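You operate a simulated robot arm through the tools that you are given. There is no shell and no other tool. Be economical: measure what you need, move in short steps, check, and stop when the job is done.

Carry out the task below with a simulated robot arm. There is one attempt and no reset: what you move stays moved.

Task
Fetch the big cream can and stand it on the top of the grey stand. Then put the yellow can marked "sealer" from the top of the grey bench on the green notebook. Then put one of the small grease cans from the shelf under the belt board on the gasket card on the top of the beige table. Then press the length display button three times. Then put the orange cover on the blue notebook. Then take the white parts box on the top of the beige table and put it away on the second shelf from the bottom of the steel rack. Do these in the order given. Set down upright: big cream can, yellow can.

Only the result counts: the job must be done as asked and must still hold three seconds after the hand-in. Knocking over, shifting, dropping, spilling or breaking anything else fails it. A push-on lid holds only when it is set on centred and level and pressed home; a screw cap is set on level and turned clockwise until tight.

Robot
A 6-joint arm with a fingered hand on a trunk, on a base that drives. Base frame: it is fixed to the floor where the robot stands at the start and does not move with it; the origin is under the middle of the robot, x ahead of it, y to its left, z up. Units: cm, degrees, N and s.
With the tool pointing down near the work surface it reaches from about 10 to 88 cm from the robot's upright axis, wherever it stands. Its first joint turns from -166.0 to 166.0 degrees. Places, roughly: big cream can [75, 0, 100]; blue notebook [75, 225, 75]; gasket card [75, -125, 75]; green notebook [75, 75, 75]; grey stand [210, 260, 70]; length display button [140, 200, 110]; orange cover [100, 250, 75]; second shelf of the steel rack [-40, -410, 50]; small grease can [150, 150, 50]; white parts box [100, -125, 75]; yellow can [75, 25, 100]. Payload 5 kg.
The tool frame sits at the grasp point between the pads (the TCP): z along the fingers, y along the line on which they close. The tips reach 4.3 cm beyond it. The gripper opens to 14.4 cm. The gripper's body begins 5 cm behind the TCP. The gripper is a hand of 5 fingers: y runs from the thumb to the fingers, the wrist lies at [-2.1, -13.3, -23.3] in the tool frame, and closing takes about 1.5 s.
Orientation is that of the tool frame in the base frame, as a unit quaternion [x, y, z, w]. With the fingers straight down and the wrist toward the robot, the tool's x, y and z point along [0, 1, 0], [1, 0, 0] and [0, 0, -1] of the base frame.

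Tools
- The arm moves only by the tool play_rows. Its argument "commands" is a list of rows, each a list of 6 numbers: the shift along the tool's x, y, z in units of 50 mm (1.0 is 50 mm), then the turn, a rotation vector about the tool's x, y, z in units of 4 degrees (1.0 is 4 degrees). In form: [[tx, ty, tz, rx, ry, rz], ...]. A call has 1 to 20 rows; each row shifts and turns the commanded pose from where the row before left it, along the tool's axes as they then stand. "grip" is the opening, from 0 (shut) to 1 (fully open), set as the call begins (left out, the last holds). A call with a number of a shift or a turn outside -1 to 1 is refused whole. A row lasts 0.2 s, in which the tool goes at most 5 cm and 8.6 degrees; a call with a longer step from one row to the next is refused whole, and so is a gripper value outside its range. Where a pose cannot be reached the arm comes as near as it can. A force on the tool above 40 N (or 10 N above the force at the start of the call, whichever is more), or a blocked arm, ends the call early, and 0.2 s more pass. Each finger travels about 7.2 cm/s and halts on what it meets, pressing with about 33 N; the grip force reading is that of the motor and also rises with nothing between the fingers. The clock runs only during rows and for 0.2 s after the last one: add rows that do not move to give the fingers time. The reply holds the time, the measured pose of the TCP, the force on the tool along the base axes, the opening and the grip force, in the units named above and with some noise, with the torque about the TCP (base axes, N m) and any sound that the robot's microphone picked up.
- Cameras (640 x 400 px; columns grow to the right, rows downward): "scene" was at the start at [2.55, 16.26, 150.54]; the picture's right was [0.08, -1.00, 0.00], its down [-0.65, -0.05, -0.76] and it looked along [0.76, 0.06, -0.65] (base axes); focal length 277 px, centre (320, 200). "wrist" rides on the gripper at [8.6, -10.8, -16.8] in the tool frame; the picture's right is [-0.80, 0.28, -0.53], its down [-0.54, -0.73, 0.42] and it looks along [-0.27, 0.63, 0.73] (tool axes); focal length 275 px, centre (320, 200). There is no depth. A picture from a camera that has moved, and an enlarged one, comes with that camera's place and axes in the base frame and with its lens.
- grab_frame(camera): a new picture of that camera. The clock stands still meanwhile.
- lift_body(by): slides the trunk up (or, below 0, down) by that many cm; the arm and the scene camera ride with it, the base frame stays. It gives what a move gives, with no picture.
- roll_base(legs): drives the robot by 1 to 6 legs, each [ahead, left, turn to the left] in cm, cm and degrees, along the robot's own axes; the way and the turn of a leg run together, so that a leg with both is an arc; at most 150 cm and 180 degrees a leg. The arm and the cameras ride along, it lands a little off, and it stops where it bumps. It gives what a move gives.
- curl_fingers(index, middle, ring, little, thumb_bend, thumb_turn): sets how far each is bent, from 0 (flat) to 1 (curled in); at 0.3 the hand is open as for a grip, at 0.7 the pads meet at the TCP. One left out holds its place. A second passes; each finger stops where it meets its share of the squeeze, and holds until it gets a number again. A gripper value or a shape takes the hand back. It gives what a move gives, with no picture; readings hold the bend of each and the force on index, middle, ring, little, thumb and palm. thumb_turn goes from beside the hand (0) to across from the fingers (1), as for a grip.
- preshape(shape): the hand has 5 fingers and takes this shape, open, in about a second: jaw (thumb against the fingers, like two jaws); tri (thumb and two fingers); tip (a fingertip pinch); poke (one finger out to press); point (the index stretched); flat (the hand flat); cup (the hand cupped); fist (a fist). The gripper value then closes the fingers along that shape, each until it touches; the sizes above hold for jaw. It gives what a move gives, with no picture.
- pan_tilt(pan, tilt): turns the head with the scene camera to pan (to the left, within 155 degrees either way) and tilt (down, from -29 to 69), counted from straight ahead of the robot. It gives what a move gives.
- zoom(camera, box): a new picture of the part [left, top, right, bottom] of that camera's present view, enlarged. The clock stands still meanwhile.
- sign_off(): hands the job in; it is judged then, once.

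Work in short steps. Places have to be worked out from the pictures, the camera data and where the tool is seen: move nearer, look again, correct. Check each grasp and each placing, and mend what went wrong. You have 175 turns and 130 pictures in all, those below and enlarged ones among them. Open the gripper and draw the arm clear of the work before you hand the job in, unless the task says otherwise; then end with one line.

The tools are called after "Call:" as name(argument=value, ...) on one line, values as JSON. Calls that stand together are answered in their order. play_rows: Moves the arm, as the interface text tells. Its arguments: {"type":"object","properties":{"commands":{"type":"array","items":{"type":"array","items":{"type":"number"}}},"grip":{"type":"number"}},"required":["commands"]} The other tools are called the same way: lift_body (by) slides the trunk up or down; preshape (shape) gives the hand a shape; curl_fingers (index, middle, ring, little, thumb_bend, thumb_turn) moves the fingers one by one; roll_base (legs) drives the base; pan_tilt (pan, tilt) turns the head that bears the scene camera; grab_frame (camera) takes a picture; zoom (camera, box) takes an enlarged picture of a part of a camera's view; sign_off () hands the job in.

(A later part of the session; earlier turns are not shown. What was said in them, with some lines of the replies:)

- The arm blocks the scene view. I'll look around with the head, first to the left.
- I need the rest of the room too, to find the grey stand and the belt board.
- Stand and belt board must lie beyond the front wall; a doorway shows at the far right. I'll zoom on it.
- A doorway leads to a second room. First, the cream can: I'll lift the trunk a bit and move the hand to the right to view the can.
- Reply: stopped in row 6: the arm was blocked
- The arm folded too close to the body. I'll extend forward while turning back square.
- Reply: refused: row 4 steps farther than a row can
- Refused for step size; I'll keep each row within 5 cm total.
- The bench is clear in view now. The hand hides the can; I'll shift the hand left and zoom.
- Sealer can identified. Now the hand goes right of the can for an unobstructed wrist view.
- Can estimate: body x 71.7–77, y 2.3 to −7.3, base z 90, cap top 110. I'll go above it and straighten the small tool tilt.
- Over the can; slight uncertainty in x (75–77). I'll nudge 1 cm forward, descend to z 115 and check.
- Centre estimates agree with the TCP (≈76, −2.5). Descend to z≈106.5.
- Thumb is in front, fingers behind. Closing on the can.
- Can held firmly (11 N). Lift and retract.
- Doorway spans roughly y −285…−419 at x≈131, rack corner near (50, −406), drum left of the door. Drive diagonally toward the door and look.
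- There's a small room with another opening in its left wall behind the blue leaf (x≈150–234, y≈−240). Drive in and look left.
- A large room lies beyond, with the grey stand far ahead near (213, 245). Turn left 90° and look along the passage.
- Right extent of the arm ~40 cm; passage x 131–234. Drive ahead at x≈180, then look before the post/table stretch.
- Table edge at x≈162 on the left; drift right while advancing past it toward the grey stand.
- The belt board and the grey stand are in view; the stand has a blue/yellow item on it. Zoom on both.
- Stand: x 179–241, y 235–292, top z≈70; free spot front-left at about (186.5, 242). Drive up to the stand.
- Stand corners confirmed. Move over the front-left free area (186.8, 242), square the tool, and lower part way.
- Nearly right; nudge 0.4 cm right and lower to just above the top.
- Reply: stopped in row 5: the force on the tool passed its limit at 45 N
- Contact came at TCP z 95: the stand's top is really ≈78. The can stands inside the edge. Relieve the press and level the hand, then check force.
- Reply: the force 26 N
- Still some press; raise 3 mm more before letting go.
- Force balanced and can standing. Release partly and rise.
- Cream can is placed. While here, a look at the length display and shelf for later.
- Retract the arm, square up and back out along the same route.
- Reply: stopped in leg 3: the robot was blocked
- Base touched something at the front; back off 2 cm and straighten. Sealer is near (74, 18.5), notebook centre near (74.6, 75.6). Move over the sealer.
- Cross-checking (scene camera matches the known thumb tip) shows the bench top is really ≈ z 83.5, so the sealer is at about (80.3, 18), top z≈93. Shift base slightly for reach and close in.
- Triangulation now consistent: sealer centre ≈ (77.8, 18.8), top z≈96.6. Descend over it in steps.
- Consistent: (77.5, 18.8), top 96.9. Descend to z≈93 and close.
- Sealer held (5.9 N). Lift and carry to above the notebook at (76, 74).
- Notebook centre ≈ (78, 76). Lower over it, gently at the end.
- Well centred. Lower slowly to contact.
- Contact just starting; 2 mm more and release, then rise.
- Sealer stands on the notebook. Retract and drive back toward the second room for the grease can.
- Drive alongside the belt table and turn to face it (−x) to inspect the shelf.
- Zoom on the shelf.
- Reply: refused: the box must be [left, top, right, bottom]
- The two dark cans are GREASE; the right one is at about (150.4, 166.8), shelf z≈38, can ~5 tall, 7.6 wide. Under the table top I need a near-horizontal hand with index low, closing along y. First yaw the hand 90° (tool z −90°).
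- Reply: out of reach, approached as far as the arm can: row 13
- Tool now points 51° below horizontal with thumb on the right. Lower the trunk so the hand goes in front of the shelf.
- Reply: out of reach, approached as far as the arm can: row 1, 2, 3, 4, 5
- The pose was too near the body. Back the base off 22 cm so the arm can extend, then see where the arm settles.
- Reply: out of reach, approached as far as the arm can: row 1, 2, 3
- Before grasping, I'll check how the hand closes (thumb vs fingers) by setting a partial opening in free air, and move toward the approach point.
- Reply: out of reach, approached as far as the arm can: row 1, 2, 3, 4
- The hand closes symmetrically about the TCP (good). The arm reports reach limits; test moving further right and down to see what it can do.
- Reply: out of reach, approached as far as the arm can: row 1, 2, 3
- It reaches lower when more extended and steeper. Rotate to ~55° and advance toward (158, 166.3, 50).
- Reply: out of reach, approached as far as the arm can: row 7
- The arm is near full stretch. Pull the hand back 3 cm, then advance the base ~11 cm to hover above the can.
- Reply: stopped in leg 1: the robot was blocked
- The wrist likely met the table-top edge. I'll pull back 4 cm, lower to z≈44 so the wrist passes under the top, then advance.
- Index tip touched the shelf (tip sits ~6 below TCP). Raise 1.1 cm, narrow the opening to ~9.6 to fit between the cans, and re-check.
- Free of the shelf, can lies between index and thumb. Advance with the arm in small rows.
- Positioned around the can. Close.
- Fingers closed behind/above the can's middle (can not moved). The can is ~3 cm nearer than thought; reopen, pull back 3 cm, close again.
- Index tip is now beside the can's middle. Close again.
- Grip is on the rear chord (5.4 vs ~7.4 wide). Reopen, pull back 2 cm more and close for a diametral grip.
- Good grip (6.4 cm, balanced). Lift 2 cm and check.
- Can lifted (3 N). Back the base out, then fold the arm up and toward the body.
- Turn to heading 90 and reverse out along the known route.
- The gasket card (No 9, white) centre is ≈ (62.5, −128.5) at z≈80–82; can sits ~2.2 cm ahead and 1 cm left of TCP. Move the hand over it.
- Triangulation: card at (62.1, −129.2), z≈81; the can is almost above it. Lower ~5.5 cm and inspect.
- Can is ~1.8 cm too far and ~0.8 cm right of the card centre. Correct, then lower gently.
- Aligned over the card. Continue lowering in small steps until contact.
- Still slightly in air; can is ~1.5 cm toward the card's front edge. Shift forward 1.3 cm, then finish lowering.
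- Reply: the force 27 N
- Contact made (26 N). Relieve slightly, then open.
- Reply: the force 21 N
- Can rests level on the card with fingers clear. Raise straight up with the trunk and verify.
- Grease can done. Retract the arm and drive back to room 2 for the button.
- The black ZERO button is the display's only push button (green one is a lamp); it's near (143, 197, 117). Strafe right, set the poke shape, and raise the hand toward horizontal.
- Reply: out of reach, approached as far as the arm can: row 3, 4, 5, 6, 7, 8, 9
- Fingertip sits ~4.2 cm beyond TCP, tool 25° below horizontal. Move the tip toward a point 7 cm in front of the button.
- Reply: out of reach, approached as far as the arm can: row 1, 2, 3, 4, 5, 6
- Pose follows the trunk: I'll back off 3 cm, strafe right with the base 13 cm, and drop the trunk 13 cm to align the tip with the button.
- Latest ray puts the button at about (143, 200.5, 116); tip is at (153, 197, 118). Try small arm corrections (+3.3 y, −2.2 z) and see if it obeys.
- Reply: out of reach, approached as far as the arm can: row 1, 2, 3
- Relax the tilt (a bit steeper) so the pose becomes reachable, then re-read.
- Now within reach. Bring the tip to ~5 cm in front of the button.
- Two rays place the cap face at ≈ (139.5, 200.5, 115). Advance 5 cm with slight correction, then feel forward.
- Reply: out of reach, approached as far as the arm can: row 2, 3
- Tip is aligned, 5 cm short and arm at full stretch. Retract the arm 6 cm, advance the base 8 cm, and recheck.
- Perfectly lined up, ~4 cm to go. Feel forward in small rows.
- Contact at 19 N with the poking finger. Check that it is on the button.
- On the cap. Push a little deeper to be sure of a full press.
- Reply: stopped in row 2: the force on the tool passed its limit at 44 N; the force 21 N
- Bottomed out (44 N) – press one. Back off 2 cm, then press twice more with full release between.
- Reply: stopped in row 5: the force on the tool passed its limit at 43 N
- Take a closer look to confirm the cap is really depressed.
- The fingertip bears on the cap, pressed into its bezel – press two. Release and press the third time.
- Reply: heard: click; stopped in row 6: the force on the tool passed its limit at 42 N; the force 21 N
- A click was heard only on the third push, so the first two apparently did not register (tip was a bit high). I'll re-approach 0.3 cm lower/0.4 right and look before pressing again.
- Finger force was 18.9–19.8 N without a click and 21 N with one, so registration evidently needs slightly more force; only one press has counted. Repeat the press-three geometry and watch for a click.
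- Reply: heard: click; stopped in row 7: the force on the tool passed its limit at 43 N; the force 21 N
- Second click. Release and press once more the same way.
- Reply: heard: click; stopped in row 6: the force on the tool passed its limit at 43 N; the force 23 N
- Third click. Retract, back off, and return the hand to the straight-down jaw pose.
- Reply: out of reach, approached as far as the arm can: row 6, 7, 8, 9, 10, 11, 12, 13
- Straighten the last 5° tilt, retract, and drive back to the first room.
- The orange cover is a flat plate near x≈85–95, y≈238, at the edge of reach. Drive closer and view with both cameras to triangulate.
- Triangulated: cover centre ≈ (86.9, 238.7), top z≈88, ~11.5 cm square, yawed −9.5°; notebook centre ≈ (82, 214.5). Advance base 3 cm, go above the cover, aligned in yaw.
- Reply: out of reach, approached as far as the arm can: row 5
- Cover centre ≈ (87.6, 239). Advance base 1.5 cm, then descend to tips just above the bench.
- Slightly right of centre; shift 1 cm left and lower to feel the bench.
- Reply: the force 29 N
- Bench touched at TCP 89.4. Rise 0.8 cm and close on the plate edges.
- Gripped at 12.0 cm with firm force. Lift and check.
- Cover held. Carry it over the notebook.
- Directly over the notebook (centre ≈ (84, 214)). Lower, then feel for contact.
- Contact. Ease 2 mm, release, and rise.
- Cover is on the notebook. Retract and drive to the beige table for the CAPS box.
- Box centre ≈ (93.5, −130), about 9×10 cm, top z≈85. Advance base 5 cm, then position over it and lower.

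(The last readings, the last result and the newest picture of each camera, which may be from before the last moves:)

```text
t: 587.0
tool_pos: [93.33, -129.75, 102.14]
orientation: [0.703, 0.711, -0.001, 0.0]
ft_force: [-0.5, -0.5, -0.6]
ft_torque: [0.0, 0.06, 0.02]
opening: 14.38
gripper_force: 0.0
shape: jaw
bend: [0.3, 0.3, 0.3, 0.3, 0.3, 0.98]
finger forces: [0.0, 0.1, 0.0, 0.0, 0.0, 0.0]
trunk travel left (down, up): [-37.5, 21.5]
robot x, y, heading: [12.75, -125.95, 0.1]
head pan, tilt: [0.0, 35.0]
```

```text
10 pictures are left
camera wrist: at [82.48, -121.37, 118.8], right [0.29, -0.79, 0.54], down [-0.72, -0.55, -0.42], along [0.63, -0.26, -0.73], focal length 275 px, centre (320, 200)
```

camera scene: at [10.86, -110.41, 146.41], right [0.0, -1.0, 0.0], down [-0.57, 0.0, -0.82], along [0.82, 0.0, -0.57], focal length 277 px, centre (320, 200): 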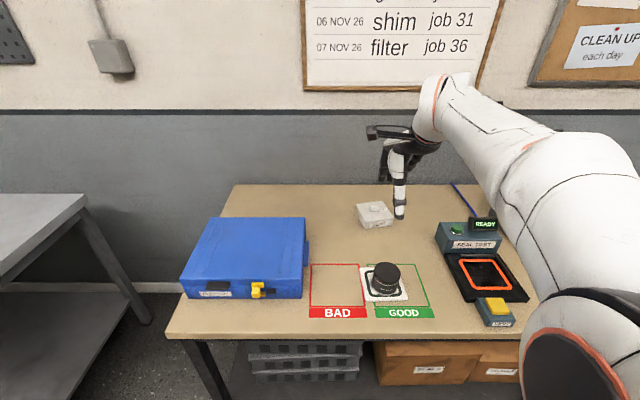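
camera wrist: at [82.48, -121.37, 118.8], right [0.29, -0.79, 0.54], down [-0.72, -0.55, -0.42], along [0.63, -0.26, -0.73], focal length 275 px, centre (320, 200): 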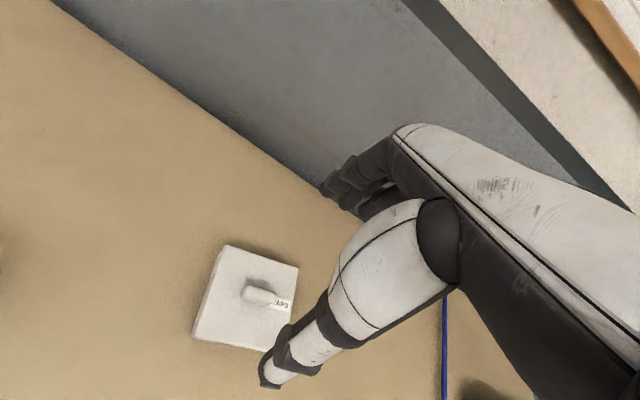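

Box centre confirmed at (93.6, −129.5), yawed ~+13°. Align yaw and descend.

Call:
play_rows(commands=[[0, 0, 0.6, 0, 0, -0.9], [0, 0, 0.6, 0, 0, -0.9], [0, 0, 0.6, 0, 0, -0.9], [0, 0, 0.6, 0, 0, 0], [0, 0, 0.3, 0, 0, 0], [0, 0, 0.2, 0, 0, 0], [0, 0, 0, 0, 0, 0]])

Call:
play_rows(commands=[[0, 0, 0.08, 0, 0, 0], [0, 0, 0.08, 0, 0, 0], [0, 0, 0, 0, 0, 0]])

```text
t: 588.5
tool_pos: [93.43, -129.84, 87.8]
orientation: [0.633, 0.774, -0.001, 0.0]
ft_force: [0.1, 0.9, -0.3]
ft_torque: [0.0, 0.0, 0.01]
opening: 14.38
gripper_force: 0.0
shape: jaw
bend: [0.3, 0.3, 0.3, 0.3, 0.3, 0.98]
finger forces: [0.0, 0.0, 0.1, 0.1, 0.0, 0.0]
trunk travel left (down, up): [-37.5, 21.5]
robot x, y, heading: [13.1, -125.83, 0.1]
head pan, tilt: [0.0, 35.0]
```

```text
t: 589.4
tool_pos: [93.45, -129.83, 86.99]
orientation: [0.634, 0.773, -0.001, 0.0]
ft_force: [0.0, 0.1, -0.4]
ft_torque: [0.0, 0.01, 0.01]
opening: 14.38
gripper_force: 0.1
shape: jaw
bend: [0.3, 0.3, 0.3, 0.3, 0.3, 0.98]
finger forces: [0.1, 0.0, 0.0, 0.1, 0.0, 0.1]
trunk travel left (down, up): [-37.5, 21.5]
robot x, y, heading: [13.09, -126.33, -0.1]
head pan, tilt: [0.0, 35.0]
```

Call:
play_rows(commands=[[0, 0, 0.1, 0, 0, 0], [0, 0, 0, 0, 0, 0]])

Call:
play_rows(commands=[[0, 0, 0, 0, 0, 0], [0, 0, 0, 0, 0, 0], [0, 0, 0, 0, 0, 0], [0, 0, 0, 0, 0, 0], [0, 0, 0, 0, 0, 0], [0, 0, 0, 0, 0, 0], [0, 0, 0, 0, 0, 0]], grip=0)

Call:
play_rows(commands=[[0, 0, -0.2, 0, 0, 0], [0, 0, -0.5, 0, 0, 0], [0, 0, -0.6, 0, 0, 0], [0, 0, 0, 0, 0, 0]])

Call:
grab_frame(camera="wrist")

```text
t: 590.0
tool_pos: [93.4, -129.79, 86.35]
orientation: [0.633, 0.774, -0.001, 0.0]
ft_force: [0.2, 0.3, -0.3]
ft_torque: [-0.01, 0.0, 0.01]
opening: 14.37
gripper_force: 0.0
shape: jaw
bend: [0.3, 0.3, 0.3, 0.3, 0.3, 0.98]
finger forces: [0.1, 0.0, 0.1, 0.0, 0.1, 0.0]
trunk travel left (down, up): [-37.5, 21.5]
robot x, y, heading: [12.92, -126.14, 0.1]
head pan, tilt: [0.0, 35.0]
```

```text
t: 591.5
tool_pos: [93.36, -129.81, 86.4]
orientation: [0.634, 0.774, -0.002, 0.0]
ft_force: [-0.7, -0.7, 0.0]
ft_torque: [0.02, -0.01, -0.01]
opening: 10.46
gripper_force: 32.9
shape: jaw
bend: [0.28, 0.39, 0.36, 0.41, 0.52, 0.99]
finger forces: [16.8, 8.7, 3.9, 0.1, 29.6, 0.1]
trunk travel left (down, up): [-37.5, 21.5]
robot x, y, heading: [12.89, -125.55, -0.1]
head pan, tilt: [0.0, 35.0]
```

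```text
t: 592.5
tool_pos: [93.46, -129.81, 93.05]
orientation: [0.633, 0.774, -0.001, -0.001]
ft_force: [0.3, 0.1, -2.4]
ft_torque: [0.05, -0.03, -0.03]
opening: 10.43
gripper_force: 32.9
shape: jaw
bend: [0.28, 0.39, 0.36, 0.41, 0.52, 0.99]
finger forces: [16.9, 8.8, 3.9, 0.1, 29.6, 0.0]
trunk travel left (down, up): [-37.5, 21.5]
robot x, y, heading: [12.66, -126.22, -0.0]
head pan, tilt: [0.0, 35.0]
```

```text
9 pictures are left
camera wrist: at [81.23, -123.59, 109.73], right [0.44, -0.72, 0.53], down [-0.61, -0.68, -0.42], along [0.67, -0.14, -0.73], focal length 275 px, centre (320, 200)
```

wrist: 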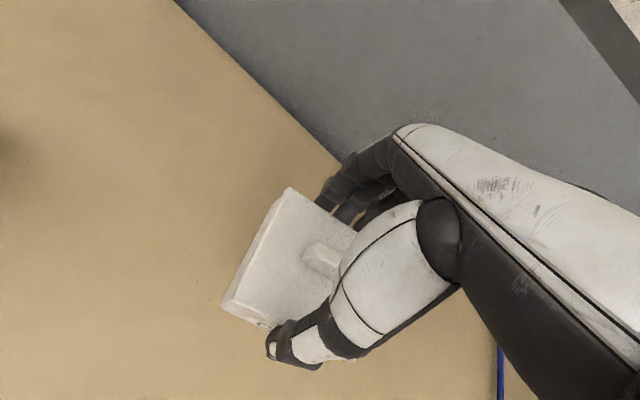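

Box held. Lift, retract, and drive to face the steel rack.

Call:
play_rows(commands=[[0, 0, -0.9, 0, 0, 0.9], [0, 0, -0.9, 0, 0, 0.9], [0, 0, -0.9, 0, 0, 0.9], [0, 0, -0.9, 0, 0, 0], [0.02, -0.9, 0, 0, 0, 0], [0.02, -0.9, 0, 0, 0, 0], [0.02, -0.9, 0, 0, 0, 0], [0.02, -0.9, 0, 0, 0, 0], [0.02, -0.9, 0, 0, 0, 0], [0.02, -0.9, 0, 0, 0, 0], [0.02, -0.8, 0, 0, 0, 0], [0, 0, 0, 0, 0, 0]])

Call:
roll_base(legs=[[-45, 0, 0], [0, 0, -90], [140, 0, 0]])

Call:
pan_tilt(pan=0, tilt=35)

Call:
grab_frame(camera="scene")

```text
t: 595.1
tool_pos: [62.57, -129.16, 111.03]
orientation: [0.703, 0.711, -0.001, 0.0]
ft_force: [-0.7, 0.3, -1.6]
ft_torque: [-0.01, -0.05, -0.04]
opening: 10.46
gripper_force: 32.5
shape: jaw
bend: [0.28, 0.39, 0.36, 0.41, 0.52, 0.99]
finger forces: [17.0, 8.9, 4.0, 0.0, 29.8, 0.0]
trunk travel left (down, up): [-37.5, 21.5]
robot x, y, heading: [13.02, -126.0, -0.0]
head pan, tilt: [0.0, 35.0]
```

```text
t: 608.3
tool_pos: [-32.92, -317.53, 111.11]
orientation: [1.0, 0.008, -0.001, -0.001]
ft_force: [0.3, -0.3, -2.2]
ft_torque: [-0.02, -0.03, -0.01]
opening: 10.45
gripper_force: 32.4
shape: jaw
bend: [0.28, 0.39, 0.36, 0.41, 0.52, 0.99]
finger forces: [16.6, 8.5, 3.8, 0.0, 28.9, 0.1]
trunk travel left (down, up): [-37.5, 21.5]
robot x, y, heading: [-29.66, -267.48, -89.8]
head pan, tilt: [0.0, 35.0]
```

```text
t: 608.9
tool_pos: [-32.86, -317.53, 110.9]
orientation: [1.0, 0.008, 0.0, -0.002]
ft_force: [-0.6, -0.1, -2.3]
ft_torque: [-0.03, -0.03, 0.02]
opening: 10.46
gripper_force: 32.7
shape: jaw
bend: [0.28, 0.39, 0.36, 0.41, 0.52, 0.99]
finger forces: [16.6, 8.6, 3.8, 0.0, 28.8, 0.0]
trunk travel left (down, up): [-37.5, 21.5]
robot x, y, heading: [-29.88, -267.47, -89.5]
head pan, tilt: [0.0, 35.0]
```

```text
8 pictures are left
camera scene: at [-14.17, -270.52, 146.41], right [-1.0, -0.01, 0.0], down [0.0, 0.57, -0.82], along [0.01, -0.82, -0.57], focal length 277 px, centre (320, 200)
```

scene: 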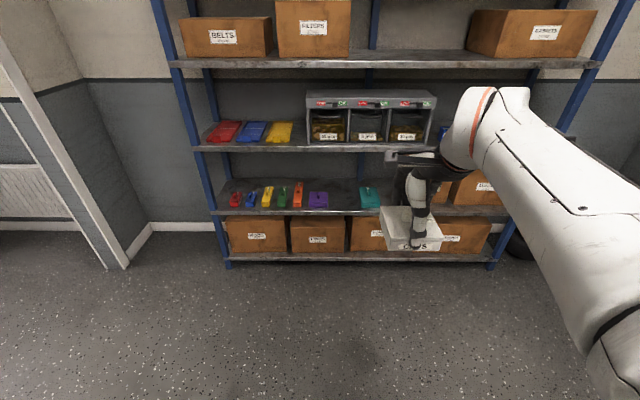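

Second shelf from bottom: top z≈50, front edge y≈−402, gap between purple (x≈−17) and teal (x≈−36); target x≈−27, y≈−408.5. Drive up and lower the trunk.

Call:
roll_base(legs=[[60, 4, -0.4]])

Call:
lift_body(by=-36)

Call:
play_rows(commands=[[0, 0.2, 0.7, 0, 0, 0], [0, 0.2, 0.7, 0, 0, 0], [0, 0.2, 0.7, 0, 0, 0], [0, 0.2, 0.6, 0, 0, 0], [0, 0, 0, 0, 0, 0]])

Call:
grab_frame(camera="scene")

```text
t: 612.3
tool_pos: [-29.21, -377.78, 110.96]
orientation: [1.0, 0.003, -0.001, 0.0]
ft_force: [-0.1, -0.3, -2.7]
ft_torque: [0.01, -0.02, -0.03]
opening: 10.43
gripper_force: 32.9
shape: jaw
bend: [0.28, 0.39, 0.36, 0.41, 0.52, 0.99]
finger forces: [16.6, 8.6, 3.8, 0.1, 29.1, 0.0]
trunk travel left (down, up): [-37.5, 21.5]
robot x, y, heading: [-25.74, -328.2, -90.3]
head pan, tilt: [0.0, 35.0]
```

```text
t: 615.8
tool_pos: [-29.16, -377.81, 74.98]
orientation: [1.0, 0.003, 0.0, -0.001]
ft_force: [0.7, 0.3, -2.7]
ft_torque: [0.0, -0.05, 0.06]
opening: 10.41
gripper_force: 33.2
shape: jaw
bend: [0.28, 0.39, 0.36, 0.41, 0.52, 0.99]
finger forces: [16.6, 8.6, 3.7, 0.0, 29.0, 0.1]
trunk travel left (down, up): [-1.5, 57.5]
robot x, y, heading: [-25.75, -328.05, -90.2]
head pan, tilt: [0.0, 35.0]
```

```text
t: 617.0
tool_pos: [-29.27, -381.73, 61.06]
orientation: [1.0, 0.002, -0.001, -0.001]
ft_force: [1.1, 0.3, -3.1]
ft_torque: [-0.02, -0.04, 0.0]
opening: 10.41
gripper_force: 32.9
shape: jaw
bend: [0.28, 0.39, 0.36, 0.41, 0.52, 0.99]
finger forces: [16.6, 8.7, 3.8, 0.0, 29.0, 0.0]
trunk travel left (down, up): [-1.5, 57.5]
robot x, y, heading: [-25.61, -327.91, -90.0]
head pan, tilt: [0.0, 35.0]
```

```text
7 pictures are left
camera scene: at [-10.04, -331.01, 110.41], right [-1.0, 0.0, 0.0], down [0.0, 0.57, -0.82], along [0.0, -0.82, -0.57], focal length 277 px, centre (320, 200)
```

scene: 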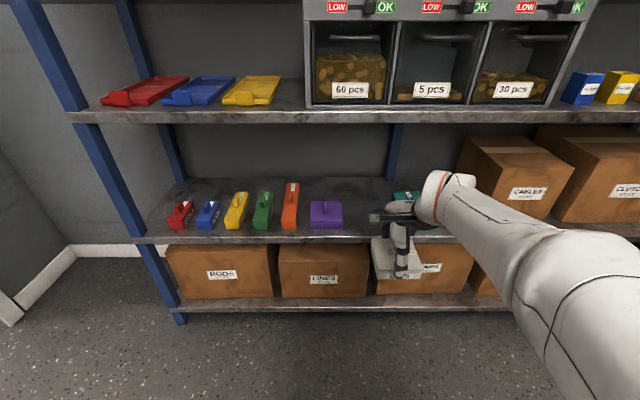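

Gap centre x≈−27.8; front edge y≈−401. Slide in at z 61 to y≈−408.5.

Call:
play_rows(commands=[[0.04, 0.89, 0, 0, 0, 0], [0.04, 0.89, 0, 0, 0, 0], [0.04, 0.89, 0, 0, 0, 0], [0.04, 0.89, 0, 0, 0, 0], [0.04, 0.89, 0, 0, 0, 0], [0.04, 0.89, 0, 0, 0, 0], [0, 0, 0, 0, 0, 0]])

Call:
grab_frame(camera="scene")

```text
t: 618.8
tool_pos: [-28.22, -406.13, 59.69]
orientation: [1.0, 0.006, -0.002, -0.017]
ft_force: [-0.8, 1.0, -2.9]
ft_torque: [-0.09, -0.02, 0.0]
opening: 10.44
gripper_force: 33.3
shape: jaw
bend: [0.28, 0.39, 0.36, 0.41, 0.52, 0.98]
finger forces: [17.6, 9.0, 4.1, 0.0, 30.5, 0.0]
trunk travel left (down, up): [-1.5, 57.5]
robot x, y, heading: [-26.23, -326.64, -90.6]
head pan, tilt: [0.0, 35.0]
stopped in row 7: the arm was blocked; the commanded pose is now the measured one
```

```text
6 pictures are left
camera scene: at [-10.42, -329.67, 110.58], right [-1.0, 0.01, 0.0], down [0.01, 0.57, -0.82], along [-0.01, -0.82, -0.57], focal length 277 px, centre (320, 200)
```

scene: 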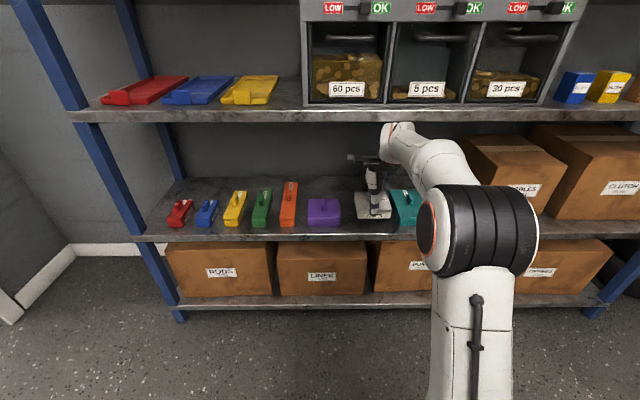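

Wrist likely met the upper shelf edge. Back off, level the hand, lower 3 cm, then go on.

Call:
play_rows(commands=[[0, -0.3, 0, -0.49, 0, 0], [0, 0, 0.3, 0, 0, 0], [0, 0, 0.3, 0, 0, 0], [0, 0, 0, 0, 0, 0]])

Call:
play_rows(commands=[[0, 0.3, 0, 0, 0, 0], [0, 0.3, 0, 0, 0, 0], [0, 0.2, 0, 0, 0, 0], [0, 0, 0, 0, 0, 0]])

Call:
zoom(camera="scene", box=[290, 100, 450, 250])

```text
t: 619.8
tool_pos: [-28.36, -404.59, 56.97]
orientation: [1.0, 0.004, -0.002, 0.003]
ft_force: [-0.6, -0.1, -2.6]
ft_torque: [0.01, 0.0, 0.0]
opening: 10.43
gripper_force: 33.2
shape: jaw
bend: [0.28, 0.39, 0.36, 0.41, 0.52, 0.98]
finger forces: [17.5, 8.9, 3.9, 0.0, 30.4, 0.0]
trunk travel left (down, up): [-1.5, 57.5]
robot x, y, heading: [-26.21, -326.73, -90.6]
head pan, tilt: [0.0, 35.0]
```

```text
t: 620.8
tool_pos: [-28.43, -408.62, 56.89]
orientation: [1.0, 0.004, -0.002, 0.002]
ft_force: [-0.1, -1.0, -2.3]
ft_torque: [-0.02, 0.0, 0.01]
opening: 10.44
gripper_force: 33.3
shape: jaw
bend: [0.28, 0.39, 0.36, 0.41, 0.52, 0.98]
finger forces: [17.5, 8.9, 4.0, 0.0, 30.4, 0.0]
trunk travel left (down, up): [-1.5, 57.5]
robot x, y, heading: [-25.82, -326.31, -90.5]
head pan, tilt: [0.0, 35.0]
```

```text
2.67 times, centred on (370, 175) of scene
camera zoom: at [-10.42, -329.62, 110.41], right [-1.0, 0.01, 0.0], down [0.0, 0.57, -0.82], along [-0.01, -0.82, -0.57], focal length 739 px, centre (187, 267)
```

zoom: 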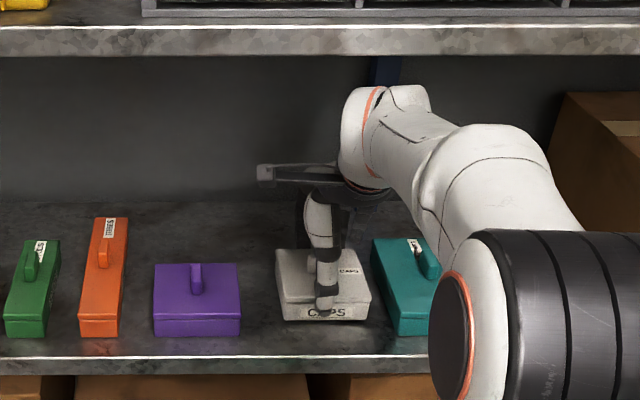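

Inside now. Shift 1.2 cm left (away from teal) and lower to contact.

Call:
play_rows(commands=[[0.24, 0, 0, 0, 0, 0], [0, 0, 0.1, 0, 0, 0], [0, 0, 0.1, 0, 0, 0], [0, 0, 0, 0, 0, 0]])

Call:
play_rows(commands=[[0, 0, 0.06, 0, 0, 0], [0, 0, 0.06, 0, 0, 0], [0, 0, 0, 0, 0, 0]])

```text
t: 621.8
tool_pos: [-27.14, -408.72, 56.3]
orientation: [1.0, 0.005, -0.002, 0.005]
ft_force: [-2.2, 1.9, 23.0]
ft_torque: [1.23, -0.03, -0.02]
opening: 10.39
gripper_force: 33.0
shape: jaw
bend: [0.28, 0.39, 0.36, 0.41, 0.52, 0.98]
finger forces: [16.8, 8.9, 4.0, 0.1, 31.5, 0.0]
trunk travel left (down, up): [-1.5, 57.5]
robot x, y, heading: [-26.29, -326.6, -90.5]
head pan, tilt: [0.0, 35.0]
```

```text
t: 622.4
tool_pos: [-27.06, -408.93, 56.25]
orientation: [1.0, 0.005, -0.003, 0.011]
ft_force: [-0.1, 1.8, 15.7]
ft_torque: [0.81, 0.0, -0.01]
opening: 10.28
gripper_force: 33.5
shape: jaw
bend: [0.28, 0.39, 0.36, 0.41, 0.52, 0.98]
finger forces: [17.0, 8.8, 4.5, 0.1, 32.7, 0.0]
trunk travel left (down, up): [-1.5, 57.5]
robot x, y, heading: [-25.81, -326.82, -90.4]
head pan, tilt: [0.0, 35.0]
stopped in row 3: the force on the tool passed its limit at 41 N (the readings are from after the stop); the commanded pose is now the measured one
```

Box is on the shelf. Ease off, release, and withdraw: rise only ~1.5 cm, then back out.

Call:
play_rows(commands=[[0, 0, -0.05, 0, 0, 0], [0, 0, 0, 0, 0, 0]])

Call:
play_rows(commands=[[0, 0, 0, 0, 0, 0], [0, 0, 0, 0, 0, 0], [0, 0, 0, 0, 0, 0], [0, 0, 0, 0, 0, 0], [0, 0, 0, 0, 0, 0]], grip=1)

Call:
zoom(camera="scene", box=[290, 100, 450, 250])

```text
t: 623.0
tool_pos: [-27.1, -408.86, 56.19]
orientation: [1.0, 0.004, -0.003, 0.009]
ft_force: [-1.7, -2.2, 11.3]
ft_torque: [0.17, 0.05, 0.0]
opening: 10.28
gripper_force: 32.7
shape: jaw
bend: [0.28, 0.39, 0.36, 0.41, 0.52, 0.99]
finger forces: [18.4, 9.9, 4.9, 0.0, 30.8, 0.1]
trunk travel left (down, up): [-1.5, 57.5]
robot x, y, heading: [-26.16, -326.71, -90.4]
head pan, tilt: [0.0, 35.0]
```

```text
t: 624.2
tool_pos: [-26.98, -408.77, 56.15]
orientation: [1.0, 0.005, -0.004, 0.008]
ft_force: [-0.1, 0.3, 0.2]
ft_torque: [0.01, 0.0, -0.02]
opening: 14.33
gripper_force: 0.1
shape: jaw
bend: [0.3, 0.3, 0.3, 0.3, 0.3, 0.98]
finger forces: [0.0, 0.0, 0.0, 0.1, 0.0, 0.0]
trunk travel left (down, up): [-1.5, 57.5]
robot x, y, heading: [-26.39, -326.55, -90.5]
head pan, tilt: [0.0, 35.0]
```

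```text
2.67 times, centred on (370, 175) of scene
camera zoom: at [-10.42, -329.61, 110.41], right [-1.0, 0.01, 0.0], down [0.01, 0.57, -0.82], along [-0.01, -0.82, -0.57], focal length 739 px, centre (187, 267)
```

zoom: 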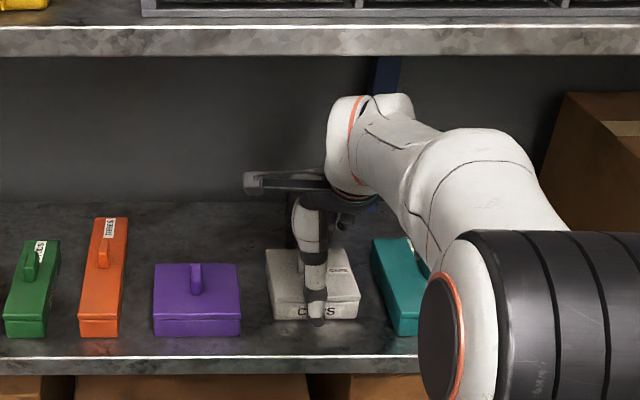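

Box stands clear on the shelf. To get the fingers over it without hitting the upper shelf, pitch the fingertips up (rx −20°) while rising ~6 cm.

Call:
play_rows(commands=[[0, 0.01, -0.24, -0.6, 0, 0], [0, 0.03, -0.24, -1, 0, 0], [0, 0.04, -0.24, -1, 0, 0], [0, 0.06, -0.24, -1, 0, 0], [0, 0.07, -0.24, -1, 0, 0], [0, 0.09, -0.24, -1, 0, 0], [0, 0, 0, 0, 0, 0]])

Call:
zoom(camera="scene", box=[290, 100, 450, 250])

```text
t: 625.8
tool_pos: [-26.89, -409.07, 63.56]
orientation: [0.979, 0.004, -0.003, 0.202]
ft_force: [0.6, -0.2, -0.3]
ft_torque: [0.0, -0.03, 0.0]
opening: 14.38
gripper_force: 0.1
shape: jaw
bend: [0.3, 0.3, 0.3, 0.3, 0.3, 0.98]
finger forces: [0.0, 0.0, 0.0, 0.0, 0.0, 0.0]
trunk travel left (down, up): [-1.5, 57.5]
robot x, y, heading: [-25.74, -326.59, -90.8]
head pan, tilt: [0.0, 35.0]
```

```text
2.67 times, centred on (370, 175) of scene
camera zoom: at [-10.43, -329.61, 110.41], right [-1.0, 0.01, 0.0], down [0.01, 0.57, -0.82], along [-0.01, -0.82, -0.57], focal length 739 px, centre (187, 267)
```

zoom: 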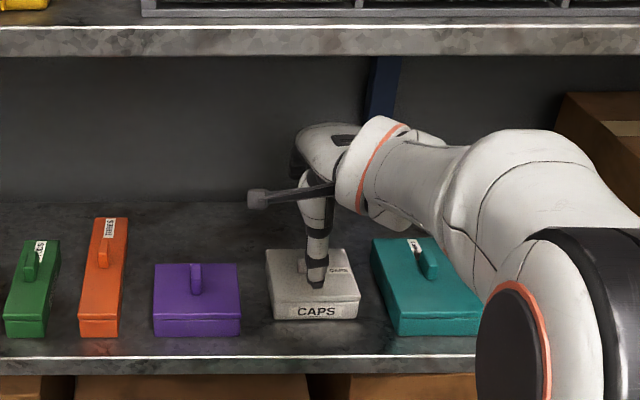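

Fingers are above the box with nothing touching. Back the base straight out and verify.

Call:
roll_base(legs=[[-40, 0, 0]])

Call:
grab_frame(camera="scene")

```text
t: 628.3
tool_pos: [-26.09, -368.87, 63.55]
orientation: [0.979, 0.008, -0.001, 0.202]
ft_force: [-0.9, -1.3, 0.2]
ft_torque: [-0.04, -0.03, 0.03]
opening: 14.34
gripper_force: 0.0
shape: jaw
bend: [0.3, 0.3, 0.3, 0.3, 0.3, 0.98]
finger forces: [0.0, 0.0, 0.1, 0.0, 0.0, 0.0]
trunk travel left (down, up): [-1.5, 57.5]
robot x, y, heading: [-25.74, -286.18, -90.2]
head pan, tilt: [0.0, 35.0]
```

```text
2 pictures are left
camera scene: at [-10.18, -289.24, 110.41], right [-1.0, 0.0, 0.0], down [0.0, 0.57, -0.82], along [0.0, -0.82, -0.57], focal length 277 px, centre (320, 200)
```

scene: 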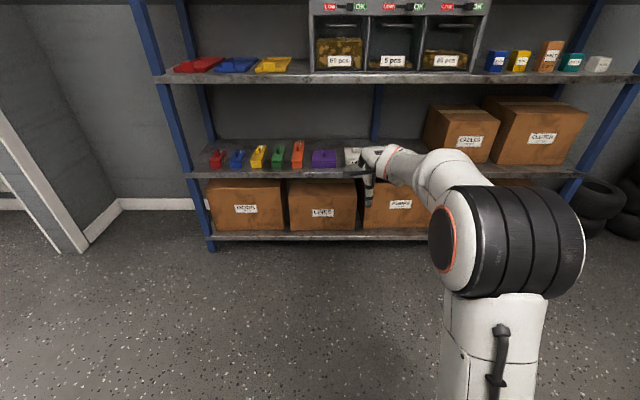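

The CAPS box is on the second shelf next to the purple box, the hand is open and the arm is clear of the rack. All six steps are done, so I'm handing in.

Call:
sign_off()

```text
The job is handed in.
```

I finished all six steps in order and handed the job in. The one uncertainty is the button: I pushed it five times, but only the last three clicked, so I counted those as the three presses.
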